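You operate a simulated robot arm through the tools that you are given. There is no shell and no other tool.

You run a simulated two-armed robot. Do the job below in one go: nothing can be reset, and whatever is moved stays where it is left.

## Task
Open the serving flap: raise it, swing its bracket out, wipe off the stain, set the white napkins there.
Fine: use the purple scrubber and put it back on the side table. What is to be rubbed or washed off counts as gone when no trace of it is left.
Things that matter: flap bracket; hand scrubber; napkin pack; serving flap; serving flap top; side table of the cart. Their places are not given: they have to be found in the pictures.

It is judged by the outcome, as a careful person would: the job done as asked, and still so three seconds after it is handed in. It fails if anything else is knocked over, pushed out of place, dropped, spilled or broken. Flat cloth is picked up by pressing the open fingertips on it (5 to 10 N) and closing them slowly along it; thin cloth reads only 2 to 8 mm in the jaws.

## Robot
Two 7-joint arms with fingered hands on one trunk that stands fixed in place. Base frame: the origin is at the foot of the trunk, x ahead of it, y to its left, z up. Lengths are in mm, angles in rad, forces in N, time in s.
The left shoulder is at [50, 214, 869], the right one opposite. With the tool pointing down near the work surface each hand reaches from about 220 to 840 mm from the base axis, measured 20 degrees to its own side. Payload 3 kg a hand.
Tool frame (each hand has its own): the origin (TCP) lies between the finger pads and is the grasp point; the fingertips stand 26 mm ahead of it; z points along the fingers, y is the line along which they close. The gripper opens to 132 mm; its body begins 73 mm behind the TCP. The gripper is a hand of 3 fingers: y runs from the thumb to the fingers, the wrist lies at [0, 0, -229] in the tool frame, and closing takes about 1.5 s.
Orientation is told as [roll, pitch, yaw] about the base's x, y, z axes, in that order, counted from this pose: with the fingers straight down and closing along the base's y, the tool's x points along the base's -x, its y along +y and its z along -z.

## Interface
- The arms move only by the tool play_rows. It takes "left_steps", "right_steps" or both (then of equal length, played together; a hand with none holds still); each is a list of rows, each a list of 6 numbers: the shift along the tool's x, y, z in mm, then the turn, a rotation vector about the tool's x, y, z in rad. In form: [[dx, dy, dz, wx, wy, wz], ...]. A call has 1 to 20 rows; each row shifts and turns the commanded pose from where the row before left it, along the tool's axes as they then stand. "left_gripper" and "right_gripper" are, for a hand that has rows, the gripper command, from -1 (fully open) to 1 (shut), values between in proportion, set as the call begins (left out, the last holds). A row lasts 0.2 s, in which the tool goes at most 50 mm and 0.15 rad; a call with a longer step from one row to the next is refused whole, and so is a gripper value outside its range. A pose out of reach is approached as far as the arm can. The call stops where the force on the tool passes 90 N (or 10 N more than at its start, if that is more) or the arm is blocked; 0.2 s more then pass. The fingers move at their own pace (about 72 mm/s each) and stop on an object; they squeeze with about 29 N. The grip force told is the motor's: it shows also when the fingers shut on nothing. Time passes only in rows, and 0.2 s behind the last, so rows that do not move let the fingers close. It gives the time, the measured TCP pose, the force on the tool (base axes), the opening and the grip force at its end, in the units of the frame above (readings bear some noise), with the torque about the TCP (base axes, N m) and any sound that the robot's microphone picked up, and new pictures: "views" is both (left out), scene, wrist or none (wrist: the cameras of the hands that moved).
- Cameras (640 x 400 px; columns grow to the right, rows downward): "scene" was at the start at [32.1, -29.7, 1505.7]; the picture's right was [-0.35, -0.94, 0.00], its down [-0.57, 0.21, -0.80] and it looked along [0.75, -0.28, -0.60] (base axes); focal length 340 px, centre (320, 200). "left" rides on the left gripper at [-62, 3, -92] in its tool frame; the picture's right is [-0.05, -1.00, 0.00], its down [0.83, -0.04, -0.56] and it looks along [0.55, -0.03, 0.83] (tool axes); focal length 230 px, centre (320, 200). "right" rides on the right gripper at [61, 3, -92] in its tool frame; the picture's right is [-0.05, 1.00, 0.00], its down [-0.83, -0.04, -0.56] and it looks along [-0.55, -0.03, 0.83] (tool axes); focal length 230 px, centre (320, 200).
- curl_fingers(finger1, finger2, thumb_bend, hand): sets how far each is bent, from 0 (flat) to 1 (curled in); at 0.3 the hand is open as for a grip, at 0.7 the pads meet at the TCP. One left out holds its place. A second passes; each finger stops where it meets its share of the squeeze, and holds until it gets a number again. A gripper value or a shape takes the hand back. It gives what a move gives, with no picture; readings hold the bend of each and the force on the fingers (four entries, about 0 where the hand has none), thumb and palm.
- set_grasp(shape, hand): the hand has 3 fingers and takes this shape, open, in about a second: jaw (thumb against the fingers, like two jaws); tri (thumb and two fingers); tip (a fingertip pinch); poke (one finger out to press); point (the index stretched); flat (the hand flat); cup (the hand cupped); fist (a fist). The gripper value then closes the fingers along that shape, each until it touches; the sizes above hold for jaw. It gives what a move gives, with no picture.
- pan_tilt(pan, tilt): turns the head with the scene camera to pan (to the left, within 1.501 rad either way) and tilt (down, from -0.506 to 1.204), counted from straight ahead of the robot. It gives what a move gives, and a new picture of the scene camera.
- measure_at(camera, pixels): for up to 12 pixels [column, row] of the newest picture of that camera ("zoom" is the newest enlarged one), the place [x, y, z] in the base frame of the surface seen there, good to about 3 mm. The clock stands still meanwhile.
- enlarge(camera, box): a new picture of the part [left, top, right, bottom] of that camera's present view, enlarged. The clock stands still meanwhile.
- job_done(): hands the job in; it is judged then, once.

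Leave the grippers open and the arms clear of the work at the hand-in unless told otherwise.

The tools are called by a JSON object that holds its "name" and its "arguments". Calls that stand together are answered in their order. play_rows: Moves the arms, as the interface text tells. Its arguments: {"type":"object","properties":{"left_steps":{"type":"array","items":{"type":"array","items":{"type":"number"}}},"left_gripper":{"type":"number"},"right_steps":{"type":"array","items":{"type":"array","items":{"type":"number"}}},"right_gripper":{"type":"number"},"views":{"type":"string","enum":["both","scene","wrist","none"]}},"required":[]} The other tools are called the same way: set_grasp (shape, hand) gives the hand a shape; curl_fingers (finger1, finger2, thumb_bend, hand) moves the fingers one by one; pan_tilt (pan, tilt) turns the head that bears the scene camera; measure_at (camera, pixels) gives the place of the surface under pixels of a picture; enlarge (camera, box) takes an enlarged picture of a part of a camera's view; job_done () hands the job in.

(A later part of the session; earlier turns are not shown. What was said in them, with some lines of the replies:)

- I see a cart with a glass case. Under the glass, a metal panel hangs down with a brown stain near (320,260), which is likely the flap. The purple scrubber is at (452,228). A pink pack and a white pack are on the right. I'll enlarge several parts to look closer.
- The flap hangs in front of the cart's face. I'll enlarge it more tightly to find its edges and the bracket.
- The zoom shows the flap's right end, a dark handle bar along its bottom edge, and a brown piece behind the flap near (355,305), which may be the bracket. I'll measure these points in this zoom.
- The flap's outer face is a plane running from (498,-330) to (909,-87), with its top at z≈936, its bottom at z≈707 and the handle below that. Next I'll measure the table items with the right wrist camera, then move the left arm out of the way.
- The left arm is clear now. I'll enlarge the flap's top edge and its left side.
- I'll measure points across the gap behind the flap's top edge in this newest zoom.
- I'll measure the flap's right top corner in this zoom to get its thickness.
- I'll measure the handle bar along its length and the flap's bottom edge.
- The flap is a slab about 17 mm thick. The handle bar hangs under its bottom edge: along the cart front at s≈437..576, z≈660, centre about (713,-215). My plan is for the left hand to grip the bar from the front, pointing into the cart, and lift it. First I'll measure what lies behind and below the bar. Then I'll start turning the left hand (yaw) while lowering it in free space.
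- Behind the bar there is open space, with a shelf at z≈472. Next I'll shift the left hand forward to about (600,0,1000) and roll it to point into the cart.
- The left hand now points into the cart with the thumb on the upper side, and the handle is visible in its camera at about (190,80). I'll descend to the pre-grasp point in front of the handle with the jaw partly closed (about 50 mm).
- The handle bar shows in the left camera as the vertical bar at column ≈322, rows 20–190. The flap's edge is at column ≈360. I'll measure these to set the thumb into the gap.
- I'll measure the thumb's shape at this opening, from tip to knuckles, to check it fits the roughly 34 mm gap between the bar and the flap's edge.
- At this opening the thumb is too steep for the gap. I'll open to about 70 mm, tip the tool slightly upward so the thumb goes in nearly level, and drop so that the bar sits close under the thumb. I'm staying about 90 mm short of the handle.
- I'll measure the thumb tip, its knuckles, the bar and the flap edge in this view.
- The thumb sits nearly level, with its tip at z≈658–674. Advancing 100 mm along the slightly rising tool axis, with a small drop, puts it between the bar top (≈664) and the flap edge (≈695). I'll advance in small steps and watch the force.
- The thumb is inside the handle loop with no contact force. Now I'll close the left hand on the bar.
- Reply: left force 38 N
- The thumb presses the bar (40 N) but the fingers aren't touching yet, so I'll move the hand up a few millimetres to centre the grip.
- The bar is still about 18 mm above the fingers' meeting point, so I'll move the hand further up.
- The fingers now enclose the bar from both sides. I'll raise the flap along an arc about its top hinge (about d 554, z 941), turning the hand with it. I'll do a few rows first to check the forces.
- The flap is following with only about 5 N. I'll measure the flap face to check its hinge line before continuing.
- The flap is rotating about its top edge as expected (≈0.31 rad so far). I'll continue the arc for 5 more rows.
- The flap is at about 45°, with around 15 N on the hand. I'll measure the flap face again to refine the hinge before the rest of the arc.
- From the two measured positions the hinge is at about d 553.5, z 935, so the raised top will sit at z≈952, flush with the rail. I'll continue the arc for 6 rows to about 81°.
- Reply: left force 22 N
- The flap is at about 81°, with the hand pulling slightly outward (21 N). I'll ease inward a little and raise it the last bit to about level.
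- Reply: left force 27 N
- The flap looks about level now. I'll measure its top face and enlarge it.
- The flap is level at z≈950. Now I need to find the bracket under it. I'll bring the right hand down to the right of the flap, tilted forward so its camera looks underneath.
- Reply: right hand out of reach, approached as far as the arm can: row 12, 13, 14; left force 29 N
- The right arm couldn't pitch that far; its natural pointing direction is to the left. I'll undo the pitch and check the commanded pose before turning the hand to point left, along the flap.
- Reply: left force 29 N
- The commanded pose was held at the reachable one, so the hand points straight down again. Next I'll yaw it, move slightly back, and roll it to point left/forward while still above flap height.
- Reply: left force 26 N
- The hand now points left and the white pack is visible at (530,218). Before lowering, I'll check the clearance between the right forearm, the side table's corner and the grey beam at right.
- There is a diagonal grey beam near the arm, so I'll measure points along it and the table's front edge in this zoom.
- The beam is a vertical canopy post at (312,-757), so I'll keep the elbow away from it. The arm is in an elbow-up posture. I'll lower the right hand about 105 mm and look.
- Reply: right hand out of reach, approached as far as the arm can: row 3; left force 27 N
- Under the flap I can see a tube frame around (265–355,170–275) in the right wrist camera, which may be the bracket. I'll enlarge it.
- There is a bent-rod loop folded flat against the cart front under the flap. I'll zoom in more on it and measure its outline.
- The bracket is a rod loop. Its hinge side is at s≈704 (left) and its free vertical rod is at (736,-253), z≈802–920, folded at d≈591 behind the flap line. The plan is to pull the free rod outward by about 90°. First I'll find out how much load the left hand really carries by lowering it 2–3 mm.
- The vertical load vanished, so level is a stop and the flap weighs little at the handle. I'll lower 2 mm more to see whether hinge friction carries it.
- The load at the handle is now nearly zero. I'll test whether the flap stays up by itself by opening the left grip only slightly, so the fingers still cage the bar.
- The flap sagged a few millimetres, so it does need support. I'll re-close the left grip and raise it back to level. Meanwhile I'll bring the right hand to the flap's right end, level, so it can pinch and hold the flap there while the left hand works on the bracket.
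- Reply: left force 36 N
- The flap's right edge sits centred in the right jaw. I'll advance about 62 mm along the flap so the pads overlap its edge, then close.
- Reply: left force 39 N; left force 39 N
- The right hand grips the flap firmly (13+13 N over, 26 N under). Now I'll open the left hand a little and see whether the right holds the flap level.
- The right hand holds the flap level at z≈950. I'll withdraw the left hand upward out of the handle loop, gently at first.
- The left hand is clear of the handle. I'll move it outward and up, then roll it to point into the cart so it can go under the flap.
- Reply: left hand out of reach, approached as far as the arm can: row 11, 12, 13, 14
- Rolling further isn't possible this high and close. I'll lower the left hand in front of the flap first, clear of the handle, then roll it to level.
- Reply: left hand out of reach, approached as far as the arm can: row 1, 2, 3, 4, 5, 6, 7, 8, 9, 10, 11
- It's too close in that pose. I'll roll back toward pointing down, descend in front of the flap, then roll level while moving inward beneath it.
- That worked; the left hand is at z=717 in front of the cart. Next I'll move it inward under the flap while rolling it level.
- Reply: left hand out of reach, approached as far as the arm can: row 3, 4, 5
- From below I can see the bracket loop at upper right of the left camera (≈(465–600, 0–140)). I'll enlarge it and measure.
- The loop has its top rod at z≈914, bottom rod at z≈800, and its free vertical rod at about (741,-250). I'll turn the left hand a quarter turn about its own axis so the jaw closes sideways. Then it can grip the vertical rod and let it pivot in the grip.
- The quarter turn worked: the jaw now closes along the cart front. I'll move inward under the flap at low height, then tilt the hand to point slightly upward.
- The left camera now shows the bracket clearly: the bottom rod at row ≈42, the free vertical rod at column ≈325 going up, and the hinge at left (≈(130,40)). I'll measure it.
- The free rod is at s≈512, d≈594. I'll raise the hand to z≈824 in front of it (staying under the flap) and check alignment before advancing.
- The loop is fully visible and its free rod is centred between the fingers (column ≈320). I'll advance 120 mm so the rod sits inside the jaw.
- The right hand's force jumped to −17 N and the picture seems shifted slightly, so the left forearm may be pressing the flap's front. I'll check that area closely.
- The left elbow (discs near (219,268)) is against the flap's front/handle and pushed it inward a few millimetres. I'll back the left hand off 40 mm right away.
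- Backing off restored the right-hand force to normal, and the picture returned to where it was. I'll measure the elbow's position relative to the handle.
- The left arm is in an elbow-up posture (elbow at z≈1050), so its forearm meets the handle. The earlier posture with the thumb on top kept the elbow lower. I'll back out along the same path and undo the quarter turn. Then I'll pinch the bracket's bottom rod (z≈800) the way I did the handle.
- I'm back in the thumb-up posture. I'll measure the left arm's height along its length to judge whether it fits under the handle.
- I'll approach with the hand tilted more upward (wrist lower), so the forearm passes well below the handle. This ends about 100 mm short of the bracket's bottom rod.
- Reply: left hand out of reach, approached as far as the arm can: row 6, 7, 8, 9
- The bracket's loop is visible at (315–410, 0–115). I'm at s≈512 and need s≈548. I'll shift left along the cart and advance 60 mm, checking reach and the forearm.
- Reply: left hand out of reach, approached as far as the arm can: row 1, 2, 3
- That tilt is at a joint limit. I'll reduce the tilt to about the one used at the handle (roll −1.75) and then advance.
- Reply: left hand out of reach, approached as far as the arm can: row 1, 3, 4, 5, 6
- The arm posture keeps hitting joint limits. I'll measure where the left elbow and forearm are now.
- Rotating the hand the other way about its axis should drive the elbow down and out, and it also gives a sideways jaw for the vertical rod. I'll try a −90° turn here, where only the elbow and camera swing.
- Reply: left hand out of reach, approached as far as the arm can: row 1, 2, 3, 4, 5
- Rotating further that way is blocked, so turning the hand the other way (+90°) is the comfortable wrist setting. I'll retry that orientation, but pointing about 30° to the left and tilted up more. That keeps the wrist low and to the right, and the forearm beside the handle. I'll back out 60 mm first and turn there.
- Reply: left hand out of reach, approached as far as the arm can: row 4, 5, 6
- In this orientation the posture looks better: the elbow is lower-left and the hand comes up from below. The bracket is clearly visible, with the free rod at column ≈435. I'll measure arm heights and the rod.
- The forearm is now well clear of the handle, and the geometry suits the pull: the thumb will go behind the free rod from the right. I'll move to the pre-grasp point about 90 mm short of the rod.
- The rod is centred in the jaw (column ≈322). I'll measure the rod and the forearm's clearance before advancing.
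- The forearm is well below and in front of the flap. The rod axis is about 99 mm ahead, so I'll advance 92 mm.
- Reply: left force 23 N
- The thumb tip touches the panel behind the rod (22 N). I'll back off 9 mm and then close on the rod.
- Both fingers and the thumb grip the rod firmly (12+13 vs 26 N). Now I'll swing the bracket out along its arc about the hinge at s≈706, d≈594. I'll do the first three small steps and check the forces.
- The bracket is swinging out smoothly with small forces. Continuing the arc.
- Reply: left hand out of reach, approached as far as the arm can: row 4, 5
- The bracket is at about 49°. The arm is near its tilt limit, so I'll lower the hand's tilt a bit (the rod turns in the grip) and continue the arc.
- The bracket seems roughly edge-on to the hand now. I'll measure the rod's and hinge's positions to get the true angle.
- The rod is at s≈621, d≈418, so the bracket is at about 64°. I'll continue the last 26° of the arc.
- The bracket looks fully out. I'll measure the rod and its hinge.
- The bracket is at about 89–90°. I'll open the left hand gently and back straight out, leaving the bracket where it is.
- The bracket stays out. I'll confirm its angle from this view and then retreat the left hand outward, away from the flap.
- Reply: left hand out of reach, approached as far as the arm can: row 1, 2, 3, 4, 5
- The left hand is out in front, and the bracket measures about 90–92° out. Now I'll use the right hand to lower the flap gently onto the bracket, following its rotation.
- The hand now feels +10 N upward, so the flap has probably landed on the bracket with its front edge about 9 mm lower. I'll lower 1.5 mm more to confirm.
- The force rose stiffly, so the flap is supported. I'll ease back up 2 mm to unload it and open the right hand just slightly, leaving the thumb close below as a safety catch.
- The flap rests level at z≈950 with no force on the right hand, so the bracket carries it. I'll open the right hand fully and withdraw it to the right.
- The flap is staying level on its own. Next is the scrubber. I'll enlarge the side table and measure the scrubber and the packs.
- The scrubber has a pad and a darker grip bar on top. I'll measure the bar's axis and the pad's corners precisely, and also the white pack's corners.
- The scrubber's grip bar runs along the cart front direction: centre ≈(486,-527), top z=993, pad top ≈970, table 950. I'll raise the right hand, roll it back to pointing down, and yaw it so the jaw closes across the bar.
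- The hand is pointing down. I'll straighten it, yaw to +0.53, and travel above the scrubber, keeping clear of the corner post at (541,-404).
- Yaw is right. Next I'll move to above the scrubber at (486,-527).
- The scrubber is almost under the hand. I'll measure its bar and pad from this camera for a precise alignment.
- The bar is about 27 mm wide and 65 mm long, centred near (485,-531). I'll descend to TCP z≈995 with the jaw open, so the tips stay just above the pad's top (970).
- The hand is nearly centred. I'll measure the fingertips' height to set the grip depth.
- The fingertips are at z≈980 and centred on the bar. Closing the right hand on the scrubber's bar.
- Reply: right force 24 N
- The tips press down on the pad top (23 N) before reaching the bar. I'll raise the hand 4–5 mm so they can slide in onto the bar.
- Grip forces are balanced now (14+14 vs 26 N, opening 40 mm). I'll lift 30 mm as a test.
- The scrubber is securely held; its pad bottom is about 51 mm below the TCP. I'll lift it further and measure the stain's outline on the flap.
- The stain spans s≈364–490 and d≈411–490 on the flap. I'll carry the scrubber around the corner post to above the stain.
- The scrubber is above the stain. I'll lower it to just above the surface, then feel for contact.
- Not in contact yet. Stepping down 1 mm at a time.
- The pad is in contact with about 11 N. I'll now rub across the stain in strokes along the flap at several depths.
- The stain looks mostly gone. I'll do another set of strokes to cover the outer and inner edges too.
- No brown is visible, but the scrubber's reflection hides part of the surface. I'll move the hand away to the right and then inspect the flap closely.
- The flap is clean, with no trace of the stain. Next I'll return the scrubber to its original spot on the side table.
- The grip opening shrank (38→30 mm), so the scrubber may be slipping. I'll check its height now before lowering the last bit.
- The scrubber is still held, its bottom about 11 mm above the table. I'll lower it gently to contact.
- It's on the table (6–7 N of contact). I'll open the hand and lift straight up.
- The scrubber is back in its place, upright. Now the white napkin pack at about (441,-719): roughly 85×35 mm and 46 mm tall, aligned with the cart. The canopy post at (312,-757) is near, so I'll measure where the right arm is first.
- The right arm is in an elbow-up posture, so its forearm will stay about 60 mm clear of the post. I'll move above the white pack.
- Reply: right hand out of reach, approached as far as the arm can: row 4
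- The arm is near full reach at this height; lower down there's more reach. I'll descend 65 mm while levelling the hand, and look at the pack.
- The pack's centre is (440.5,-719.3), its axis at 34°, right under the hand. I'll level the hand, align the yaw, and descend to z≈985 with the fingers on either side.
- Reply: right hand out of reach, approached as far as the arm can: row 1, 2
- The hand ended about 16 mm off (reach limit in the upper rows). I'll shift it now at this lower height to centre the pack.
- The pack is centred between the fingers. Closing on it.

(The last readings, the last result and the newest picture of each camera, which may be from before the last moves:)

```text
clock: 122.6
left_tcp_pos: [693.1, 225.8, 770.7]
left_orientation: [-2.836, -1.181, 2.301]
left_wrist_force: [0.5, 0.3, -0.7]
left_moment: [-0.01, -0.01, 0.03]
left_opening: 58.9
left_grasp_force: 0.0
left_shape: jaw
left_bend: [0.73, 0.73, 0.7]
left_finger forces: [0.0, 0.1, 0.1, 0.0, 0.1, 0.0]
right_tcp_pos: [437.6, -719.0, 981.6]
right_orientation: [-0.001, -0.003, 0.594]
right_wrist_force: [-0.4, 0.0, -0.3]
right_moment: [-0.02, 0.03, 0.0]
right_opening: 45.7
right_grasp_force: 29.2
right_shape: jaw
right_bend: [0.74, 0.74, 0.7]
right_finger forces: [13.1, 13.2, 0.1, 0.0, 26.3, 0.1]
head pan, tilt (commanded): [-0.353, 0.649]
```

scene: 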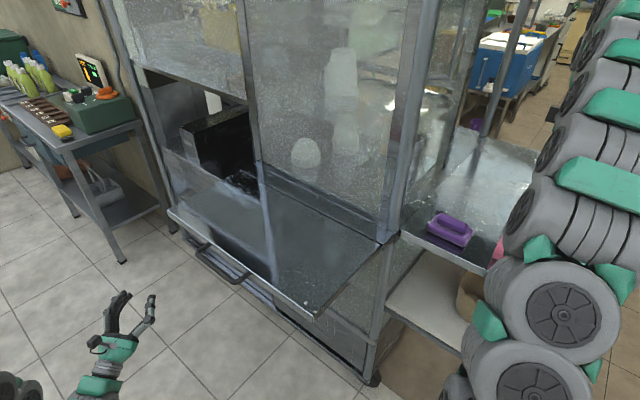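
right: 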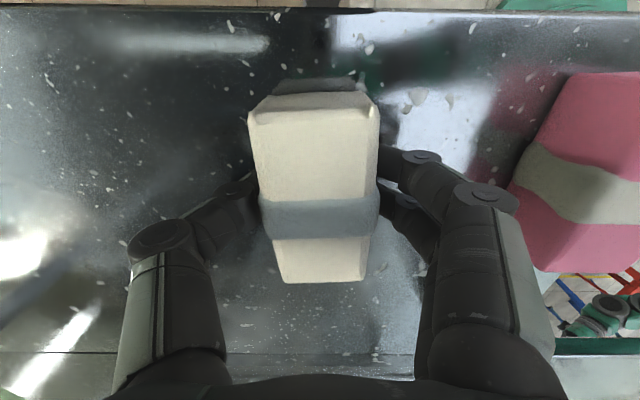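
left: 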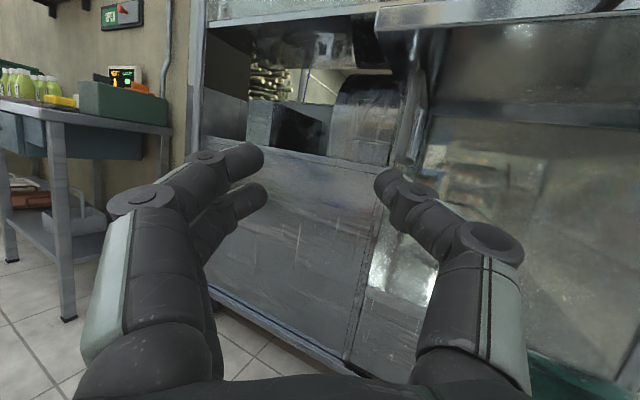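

The pack is gripped evenly (13+13 vs 26 N). I'll lift it and carry it toward the robot, keeping above the scrubber and pink pack.

{"name": "play_rows", "arguments": {"right_steps": [[0, 0, -10, 0, 0, 0], [0, 0, -20, 0, 0, 0], [0, 0, -25, 0, 0, 0], [0, 0, 0, 0, 0, 0]], "views": "both"}}

```text
clock: 123.6
left_tcp_pos: [693.9, 227.8, 770.3]
left_orientation: [-2.836, -1.181, 2.3]
left_wrist_force: [0.2, 0.4, -0.7]
left_moment: [-0.02, -0.03, 0.03]
left_opening: 59.0
left_grasp_force: 0.1
left_shape: jaw
left_bend: [0.73, 0.73, 0.7]
left_finger forces: [0.0, 0.0, 0.0, 0.0, 0.0, 0.0]
right_tcp_pos: [436.7, -716.8, 1006.4]
right_orientation: [-0.004, -0.001, 0.588]
right_wrist_force: [-1.0, 0.1, -0.2]
right_moment: [0.02, 0.01, -0.01]
right_opening: 45.6
right_grasp_force: 28.9
right_shape: jaw
right_bend: [0.74, 0.74, 0.7]
right_finger forces: [13.1, 13.3, 0.0, 0.1, 26.4, 0.0]
right hand out of reach, approached as far as the arm can: row 1, 3
head pan, tilt (commanded): [-0.353, 0.649]
```

scene: 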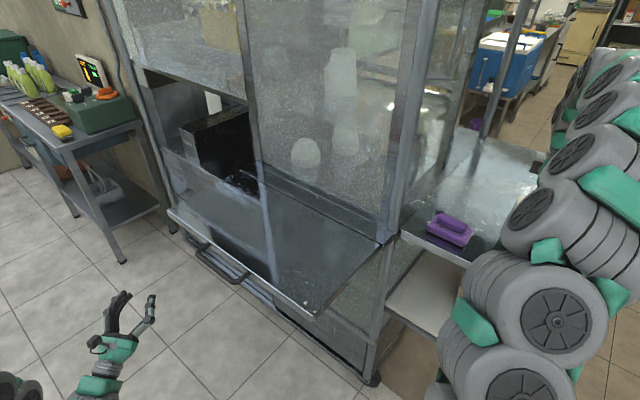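
right: 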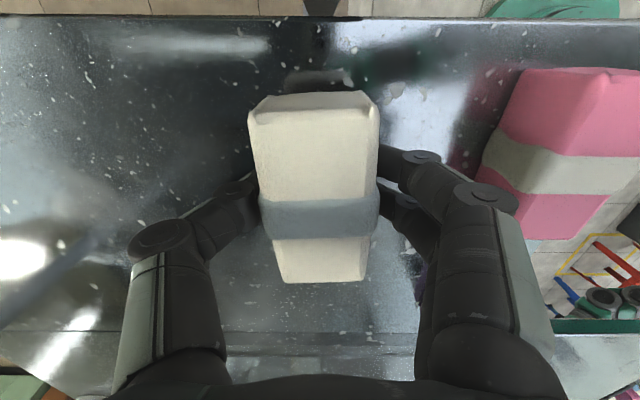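

The pack is up only about 25 mm because of the arm's limit at this yaw. I'll turn the yaw back slightly and draw in a little while lifting, staying clear of the pink pack.

{"name": "play_rows", "arguments": {"right_steps": [[0, 8, -8, 0, 0, 0.05], [0, 8, -8, 0, 0, 0.05], [0, 8, -12, 0, 0, 0.03], [0, 0, -15, 0, 0, 0], [0, 0, -15, 0, 0, 0]], "views": "both"}}

```text
clock: 124.8
left_tcp_pos: [693.2, 227.6, 770.1]
left_orientation: [-2.835, -1.181, 2.301]
left_wrist_force: [-0.8, -0.2, -0.5]
left_moment: [-0.02, 0.0, -0.01]
left_opening: 58.8
left_grasp_force: 0.3
left_shape: jaw
left_bend: [0.73, 0.73, 0.7]
left_finger forces: [0.0, 0.0, 0.1, 0.1, 0.1, 0.1]
right_tcp_pos: [423.3, -695.8, 1064.9]
right_orientation: [0.0, -0.004, 0.462]
right_wrist_force: [0.2, -0.3, -0.8]
right_moment: [-0.01, -0.03, -0.03]
right_opening: 45.3
right_grasp_force: 28.8
right_shape: jaw
right_bend: [0.74, 0.74, 0.7]
right_finger forces: [13.2, 13.3, 0.0, 0.0, 26.5, 0.0]
head pan, tilt (commanded): [-0.353, 0.649]
```

scene: 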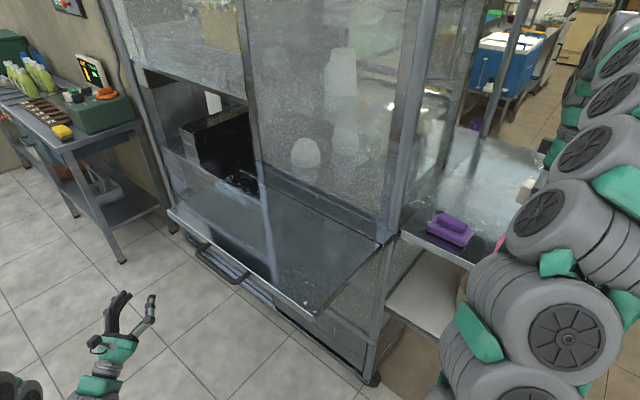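
right: 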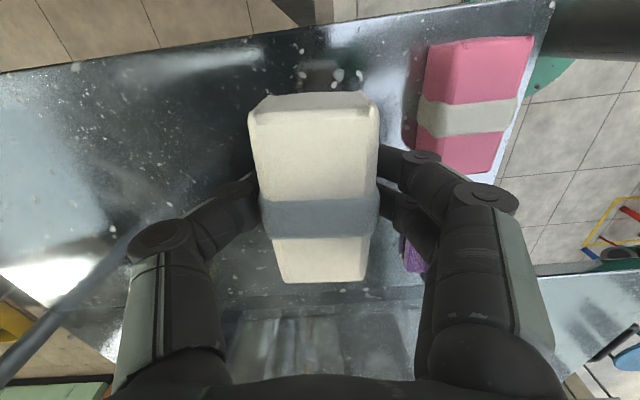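

The pack is now well up (bottom ≈1033). I'll carry it around the post to above the flap.

{"name": "play_rows", "arguments": {"right_steps": [[-15.6, 41.8, -5, 0, 0, 0], [-15.6, 41.8, -5, 0, 0, 0], [-15.6, 41.8, -5, 0, 0, 0], [-15.6, 41.8, -5, 0, 0, 0], [-15.6, 41.8, -5, 0, 0, 0], [-15.6, 41.8, -5, 0, 0, 0], [-25.7, 31.9, 0, 0, 0, 0], [-25.7, 31.9, 0, 0, 0, 0], [-25.7, 31.9, 0, 0, 0, 0], [-25.7, 31.9, 0, 0, 0, 0], [-43, 5.2, 0, 0, 0, 0], [-43, 5.2, 0, 0, 0, 0], [-43, 5.2, 0, 0, 0, 0], [-43, 5.2, 0, 0, 0, 0], [-43, 5.2, 0, 0, 0, 0]], "views": "both"}}

```text
clock: 128.0
left_tcp_pos: [693.1, 226.3, 770.8]
left_orientation: [-2.836, -1.182, 2.301]
left_wrist_force: [0.4, 0.1, 0.4]
left_moment: [-0.01, 0.0, -0.02]
left_opening: 58.9
left_grasp_force: 0.0
left_shape: jaw
left_bend: [0.73, 0.73, 0.7]
left_finger forces: [0.0, 0.0, 0.0, 0.1, 0.1, 0.0]
right_tcp_pos: [611.3, -150.6, 1098.6]
right_orientation: [0.002, -0.003, 0.462]
right_wrist_force: [0.7, 0.6, -1.2]
right_moment: [0.0, 0.03, 0.01]
right_opening: 45.2
right_grasp_force: 28.6
right_shape: jaw
right_bend: [0.74, 0.74, 0.7]
right_finger forces: [13.0, 13.2, 0.0, 0.1, 26.3, 0.0]
head pan, tilt (commanded): [-0.353, 0.649]
```

scene: 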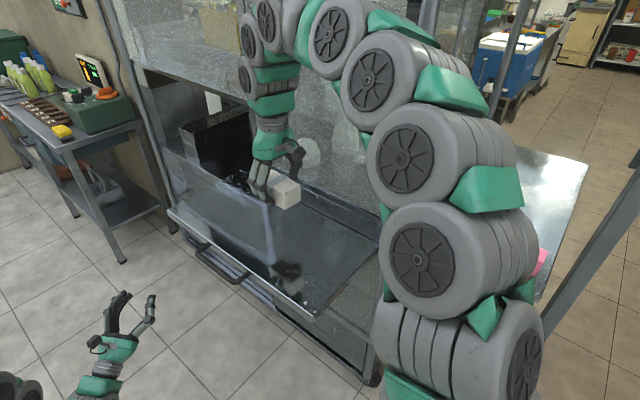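
right: 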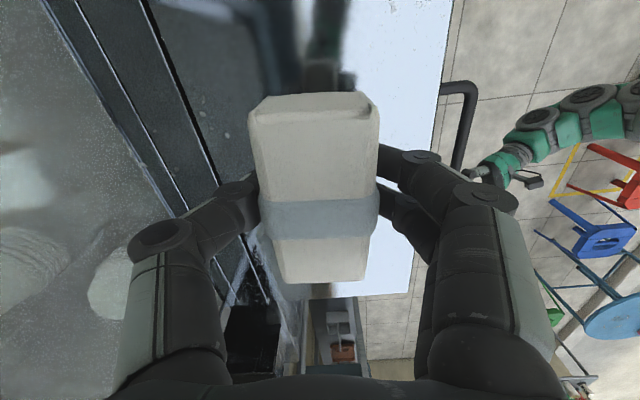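

The pack is above the clean flap. I'll align it with the flap and lower it to just above the surface.

{"name": "play_rows", "arguments": {"right_steps": [[0, 0, 35, 0, 0, -0.07], [0, 0, 35, 0, 0, 0], [0, 0, 25, 0, 0, 0], [0, 0, 12, 0, 0, 0], [0, 0, 5, 0, 0, 0], [0, 0, 0, 0, 0, 0]], "views": "both"}}

```text
clock: 129.4
left_tcp_pos: [694.4, 226.9, 770.6]
left_orientation: [-2.835, -1.181, 2.3]
left_wrist_force: [-0.6, 0.6, 0.1]
left_moment: [0.01, -0.05, -0.02]
left_opening: 59.0
left_grasp_force: 0.2
left_shape: jaw
left_bend: [0.73, 0.73, 0.7]
left_finger forces: [0.0, 0.1, 0.1, 0.0, 0.0, 0.1]
right_tcp_pos: [612.9, -150.4, 984.5]
right_orientation: [0.0, -0.003, 0.532]
right_wrist_force: [0.9, -0.6, -1.4]
right_moment: [0.01, 0.03, 0.01]
right_opening: 45.2
right_grasp_force: 29.0
right_shape: jaw
right_bend: [0.74, 0.74, 0.7]
right_finger forces: [13.1, 13.2, 0.1, 0.0, 26.4, 0.1]
head pan, tilt (commanded): [-0.353, 0.649]
```

scene: 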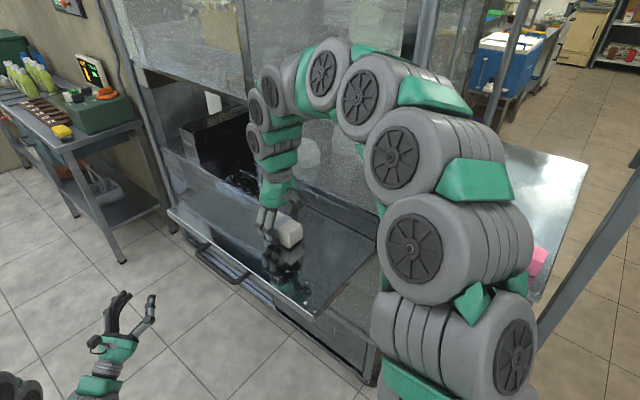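
right: 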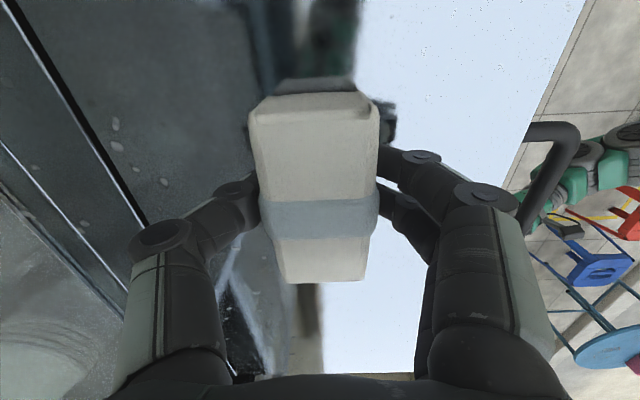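

Just above the surface (TCP 984.5). I'll go down in 1 mm steps until contact.

{"name": "play_rows", "arguments": {"right_steps": [[0, 0, 1.5, 0, 0, 0], [0, 0, 1, 0, 0, 0], [0, 0, 0, 0, 0, 0]], "views": "none"}}

{"name": "play_rows", "arguments": {"right_steps": [[0, 0, 1, 0, 0, 0], [0, 0, 0, 0, 0, 0]], "views": "none"}}

{"name": "play_rows", "arguments": {"right_steps": [[0, 0, 1, 0, 0, 0], [0, 0, 0, 0, 0, 0]], "views": "none"}}

```text
clock: 130.2
left_tcp_pos: [692.9, 227.3, 769.6]
left_orientation: [-2.837, -1.18, 2.3]
left_wrist_force: [0.3, 0.5, 0.6]
left_moment: [-0.02, -0.02, -0.02]
left_opening: 59.1
left_grasp_force: 0.1
left_shape: jaw
left_bend: [0.73, 0.73, 0.7]
left_finger forces: [0.1, 0.0, 0.0, 0.0, 0.1, 0.1]
right_tcp_pos: [611.9, -149.9, 982.1]
right_orientation: [0.0, -0.003, 0.532]
right_wrist_force: [0.0, -0.1, -1.7]
right_moment: [-0.02, 0.01, 0.0]
right_opening: 45.2
right_grasp_force: 29.0
right_shape: jaw
right_bend: [0.74, 0.74, 0.7]
right_finger forces: [13.1, 13.2, 0.0, 0.1, 26.3, 0.0]
head pan, tilt (commanded): [-0.353, 0.649]
```

```text
clock: 130.8
left_tcp_pos: [693.0, 227.1, 770.0]
left_orientation: [-2.835, -1.181, 2.3]
left_wrist_force: [-0.7, -0.5, -0.3]
left_moment: [-0.01, 0.0, -0.02]
left_opening: 58.9
left_grasp_force: 0.1
left_shape: jaw
left_bend: [0.73, 0.73, 0.7]
left_finger forces: [0.0, 0.1, 0.1, 0.0, 0.1, 0.0]
right_tcp_pos: [612.1, -150.4, 981.4]
right_orientation: [-0.002, -0.002, 0.532]
right_wrist_force: [-0.2, 0.7, -0.3]
right_moment: [0.01, 0.0, -0.01]
right_opening: 45.2
right_grasp_force: 29.2
right_shape: jaw
right_bend: [0.74, 0.74, 0.7]
right_finger forces: [13.2, 13.3, 0.0, 0.0, 26.4, 0.1]
head pan, tilt (commanded): [-0.353, 0.649]
```

```text
clock: 131.4
left_tcp_pos: [692.9, 227.8, 770.2]
left_orientation: [-2.837, -1.182, 2.301]
left_wrist_force: [-0.1, 0.5, 0.2]
left_moment: [-0.03, 0.02, 0.01]
left_opening: 59.3
left_grasp_force: 0.0
left_shape: jaw
left_bend: [0.73, 0.73, 0.7]
left_finger forces: [0.0, 0.1, 0.0, 0.1, 0.1, 0.0]
right_tcp_pos: [612.0, -149.9, 980.3]
right_orientation: [-0.002, -0.003, 0.532]
right_wrist_force: [-0.1, 0.9, 6.7]
right_moment: [0.02, 0.02, -0.02]
right_opening: 45.5
right_grasp_force: 28.8
right_shape: jaw
right_bend: [0.74, 0.74, 0.7]
right_finger forces: [14.1, 14.2, 0.1, 0.0, 27.8, 0.1]
head pan, tilt (commanded): [-0.353, 0.649]
```

Contact: the pack is on the flap (≈7 N). I'll open the hand and lift straight up.

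{"name": "play_rows", "arguments": {"right_steps": [[0, 0, -0.5, 0, 0, 0], [0, 0, 0, 0, 0, 0], [0, 0, 0, 0, 0, 0], [0, 0, 0, 0, 0, 0], [0, 0, -15, 0, 0, 0], [0, 0, -35, 0, 0, 0], [0, 0, -45, 0, 0, 0], [0, 0, -45, 0, 0, 0]], "right_gripper": -0.4, "views": "both"}}

```text
clock: 133.2
left_tcp_pos: [694.2, 227.7, 771.1]
left_orientation: [-2.836, -1.182, 2.301]
left_wrist_force: [-0.8, 0.1, 0.0]
left_moment: [-0.01, -0.01, 0.0]
left_opening: 58.9
left_grasp_force: 0.1
left_shape: jaw
left_bend: [0.73, 0.73, 0.7]
left_finger forces: [0.1, 0.0, 0.0, 0.0, 0.0, 0.0]
right_tcp_pos: [610.6, -150.0, 1122.8]
right_orientation: [-0.001, -0.002, 0.532]
right_wrist_force: [-0.2, -0.1, 0.1]
right_moment: [-0.03, -0.01, 0.02]
right_opening: 92.1
right_grasp_force: 0.1
right_shape: jaw
right_bend: [0.68, 0.68, 0.64]
right_finger forces: [0.1, 0.1, 0.0, 0.0, 0.1, 0.0]
head pan, tilt (commanded): [-0.353, 0.649]
```

scene: 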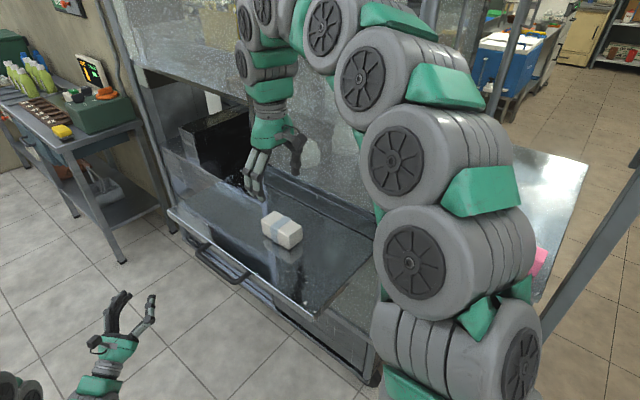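
right: 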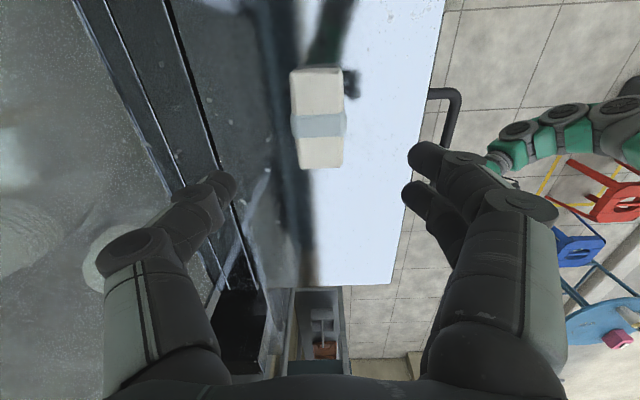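

The white pack stands on the clean flap. Now I'll retract both arms clear of the work and open both hands.

{"name": "play_rows", "arguments": {"right_steps": [[43.2, -2.4, -5.4, 0, 0, 0], [43.2, -2.4, -5.4, 0, 0, 0], [43.2, -2.4, -5.4, 0, 0, 0], [43.2, -2.4, -5.4, 0, 0, 0], [43.2, -2.4, -5.4, 0, 0, 0], [26.9, -16.1, -17.5, 0, 0, 0], [26.9, -16.1, -17.5, 0, 0, 0], [26.9, -16.1, -17.5, 0, 0, 0], [26.9, -16.1, -17.5, 0, 0, 0]], "right_gripper": -1, "views": "scene"}}

{"name": "play_rows", "arguments": {"left_steps": [[-30, -2, -25, 0, 0, 0], [-44, -2.2, -9.6, 0, 0, 0], [-44, -2.2, -9.6, 0, 0, 0], [-44, -2.2, -9.6, 0, 0, 0]], "left_gripper": -1, "views": "both"}}

```text
clock: 135.2
left_tcp_pos: [692.5, 227.1, 770.8]
left_orientation: [-2.836, -1.183, 2.301]
left_wrist_force: [-0.8, -0.6, 0.5]
left_moment: [0.02, -0.01, 0.0]
left_opening: 59.0
left_grasp_force: 0.1
left_shape: jaw
left_bend: [0.73, 0.73, 0.7]
left_finger forces: [0.0, 0.0, 0.1, 0.0, 0.0, 0.0]
right_tcp_pos: [370.9, -379.9, 1217.0]
right_orientation: [-0.002, -0.004, 0.533]
right_wrist_force: [0.2, -0.2, -0.1]
right_moment: [0.04, 0.03, 0.01]
right_opening: 131.7
right_grasp_force: 0.0
right_shape: jaw
right_bend: [0.3, 0.3, 0.3]
right_finger forces: [0.0, 0.0, 0.0, 0.1, 0.1, 0.1]
head pan, tilt (commanded): [-0.353, 0.649]
```

scene: 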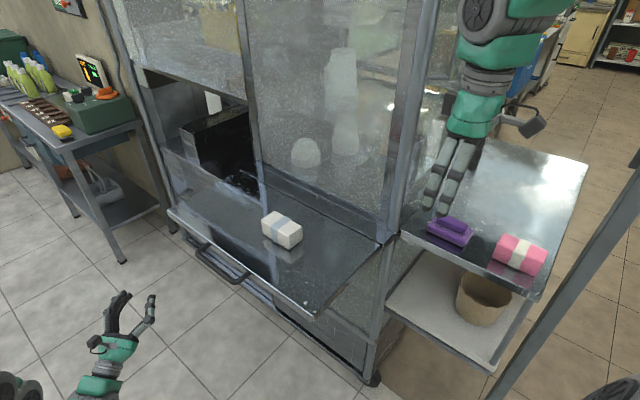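

```text
clock: 136.2
left_tcp_pos: [673.1, 338.0, 811.0]
left_orientation: [-2.836, -1.182, 2.301]
left_wrist_force: [-1.1, 0.3, -0.1]
left_moment: [0.01, 0.0, 0.0]
left_opening: 131.9
left_grasp_force: 0.0
left_shape: jaw
left_bend: [0.3, 0.3, 0.3]
left_finger forces: [0.1, 0.0, 0.1, 0.0, 0.0, 0.0]
left hand out of reach, approached as far as the arm can: row 1, 2, 3, 4
right_tcp_pos: [371.1, -381.2, 1217.4]
right_orientation: [0.0, -0.003, 0.532]
right_wrist_force: [-0.2, 0.4, -0.2]
right_moment: [0.0, -0.02, 0.0]
right_opening: 131.8
right_grasp_force: 0.3
right_shape: jaw
right_bend: [0.3, 0.3, 0.3]
right_finger forces: [0.1, 0.1, 0.0, 0.1, 0.0, 0.1]
head pan, tilt (commanded): [-0.353, 0.649]
```

scene: 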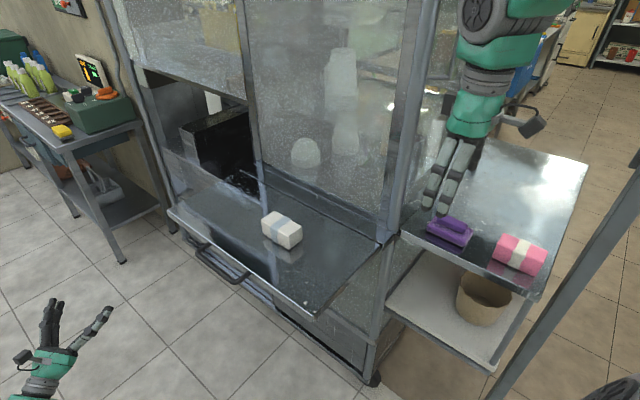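
left: 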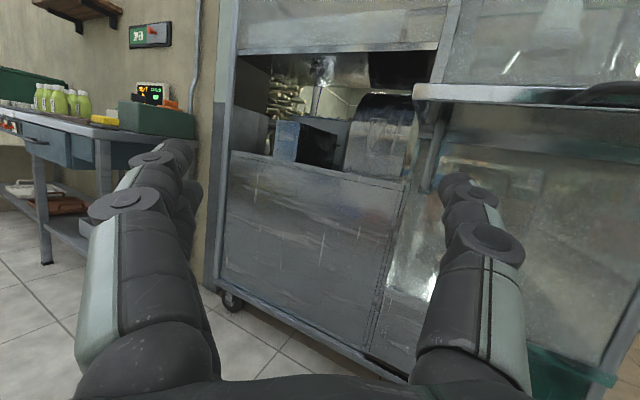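

Both arms are clear. I'll do a final check: the flap level, the bracket, the stain area, the scrubber and the pack.

{"name": "enlarge", "arguments": {"camera": "scene", "box": [160, 180, 400, 330]}}

{"name": "enlarge", "arguments": {"camera": "scene", "box": [250, 205, 340, 270]}}

{"name": "enlarge", "arguments": {"camera": "scene", "box": [410, 190, 560, 290]}}

{"name": "enlarge", "arguments": {"camera": "left", "box": [380, 60, 640, 230]}}

{"name": "measure_at", "arguments": {"camera": "scene", "pixels": [[240, 250], [220, 228], [320, 270], [320, 300], [360, 240], [280, 225], [290, 240], [445, 225], [460, 238]]}}

```text
2.67 times, centred on (280, 255) of scene
```

zoom: 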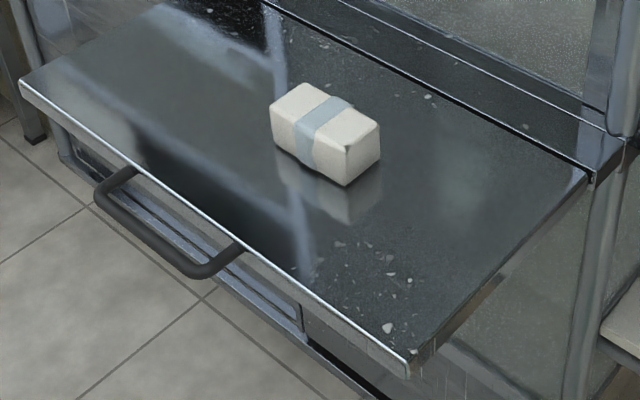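

```text
6.15 times, centred on (295, 238) of scene
```

zoom: 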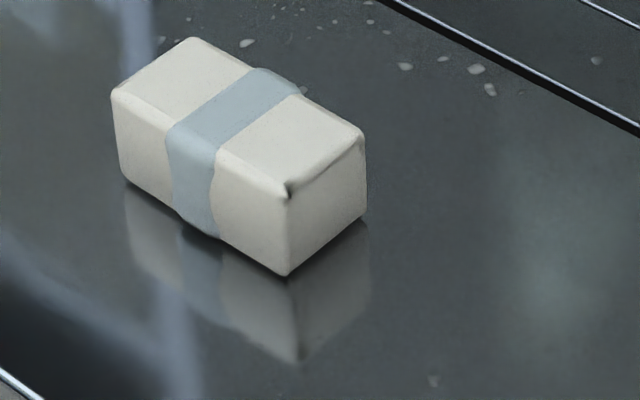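

```text
4.00 times, centred on (485, 240) of scene
```

zoom: 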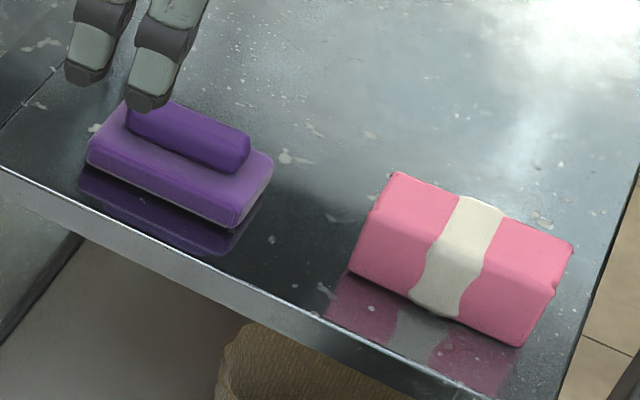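

```text
2.35 times, centred on (510, 145) of left
```

zoom: 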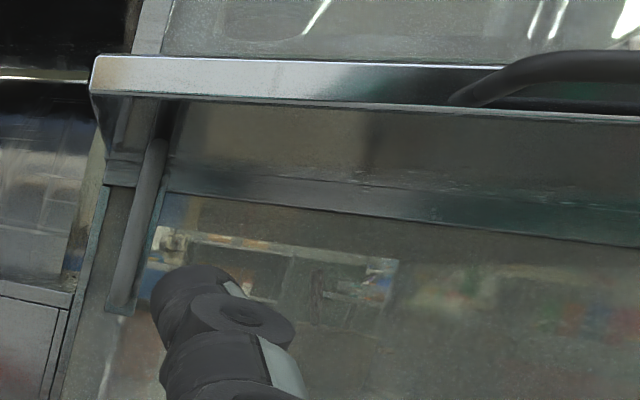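

```text
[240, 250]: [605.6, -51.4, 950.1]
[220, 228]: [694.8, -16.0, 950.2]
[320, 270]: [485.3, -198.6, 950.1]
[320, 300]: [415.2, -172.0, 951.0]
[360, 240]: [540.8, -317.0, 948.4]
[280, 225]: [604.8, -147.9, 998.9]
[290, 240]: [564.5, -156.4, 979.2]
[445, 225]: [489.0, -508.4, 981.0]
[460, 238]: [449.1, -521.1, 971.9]
```

Everything checks out:
- **Flap:** level at z≈950 on the swung-out bracket.
- **Stain:** no trace left.
- **White napkin pack:** standing on the flap.
- **Purple scrubber:** back on the side table.
- **Hands:** both open and clear of the work.

I'm handing in the job.

{"name": "job_done", "arguments": {}}

```text
The job is handed in.
```

The serving flap is open, clean and set, and I've handed the job in. No verdict has come back yet.

- **Flap:** raised level and resting on its bracket, which is swung out about 90°.
- **Stain:** scrubbed off with the purple scrubber. I checked the bare surface up close before setting anything on it and saw no trace.
- **Napkins:** the white pack stands upright on the flap, over part of where the stain was. The pink pack was not touched.
- **Scrubber:** back in its original spot on the side table.
- **Arms:** both hands are open and clear of the work.

While I was reaching for the bracket, the left arm pressed against the flap's front and shifted the cart by a few millimetres. I backed off at once, and the picture and force readings returned to where they had been.
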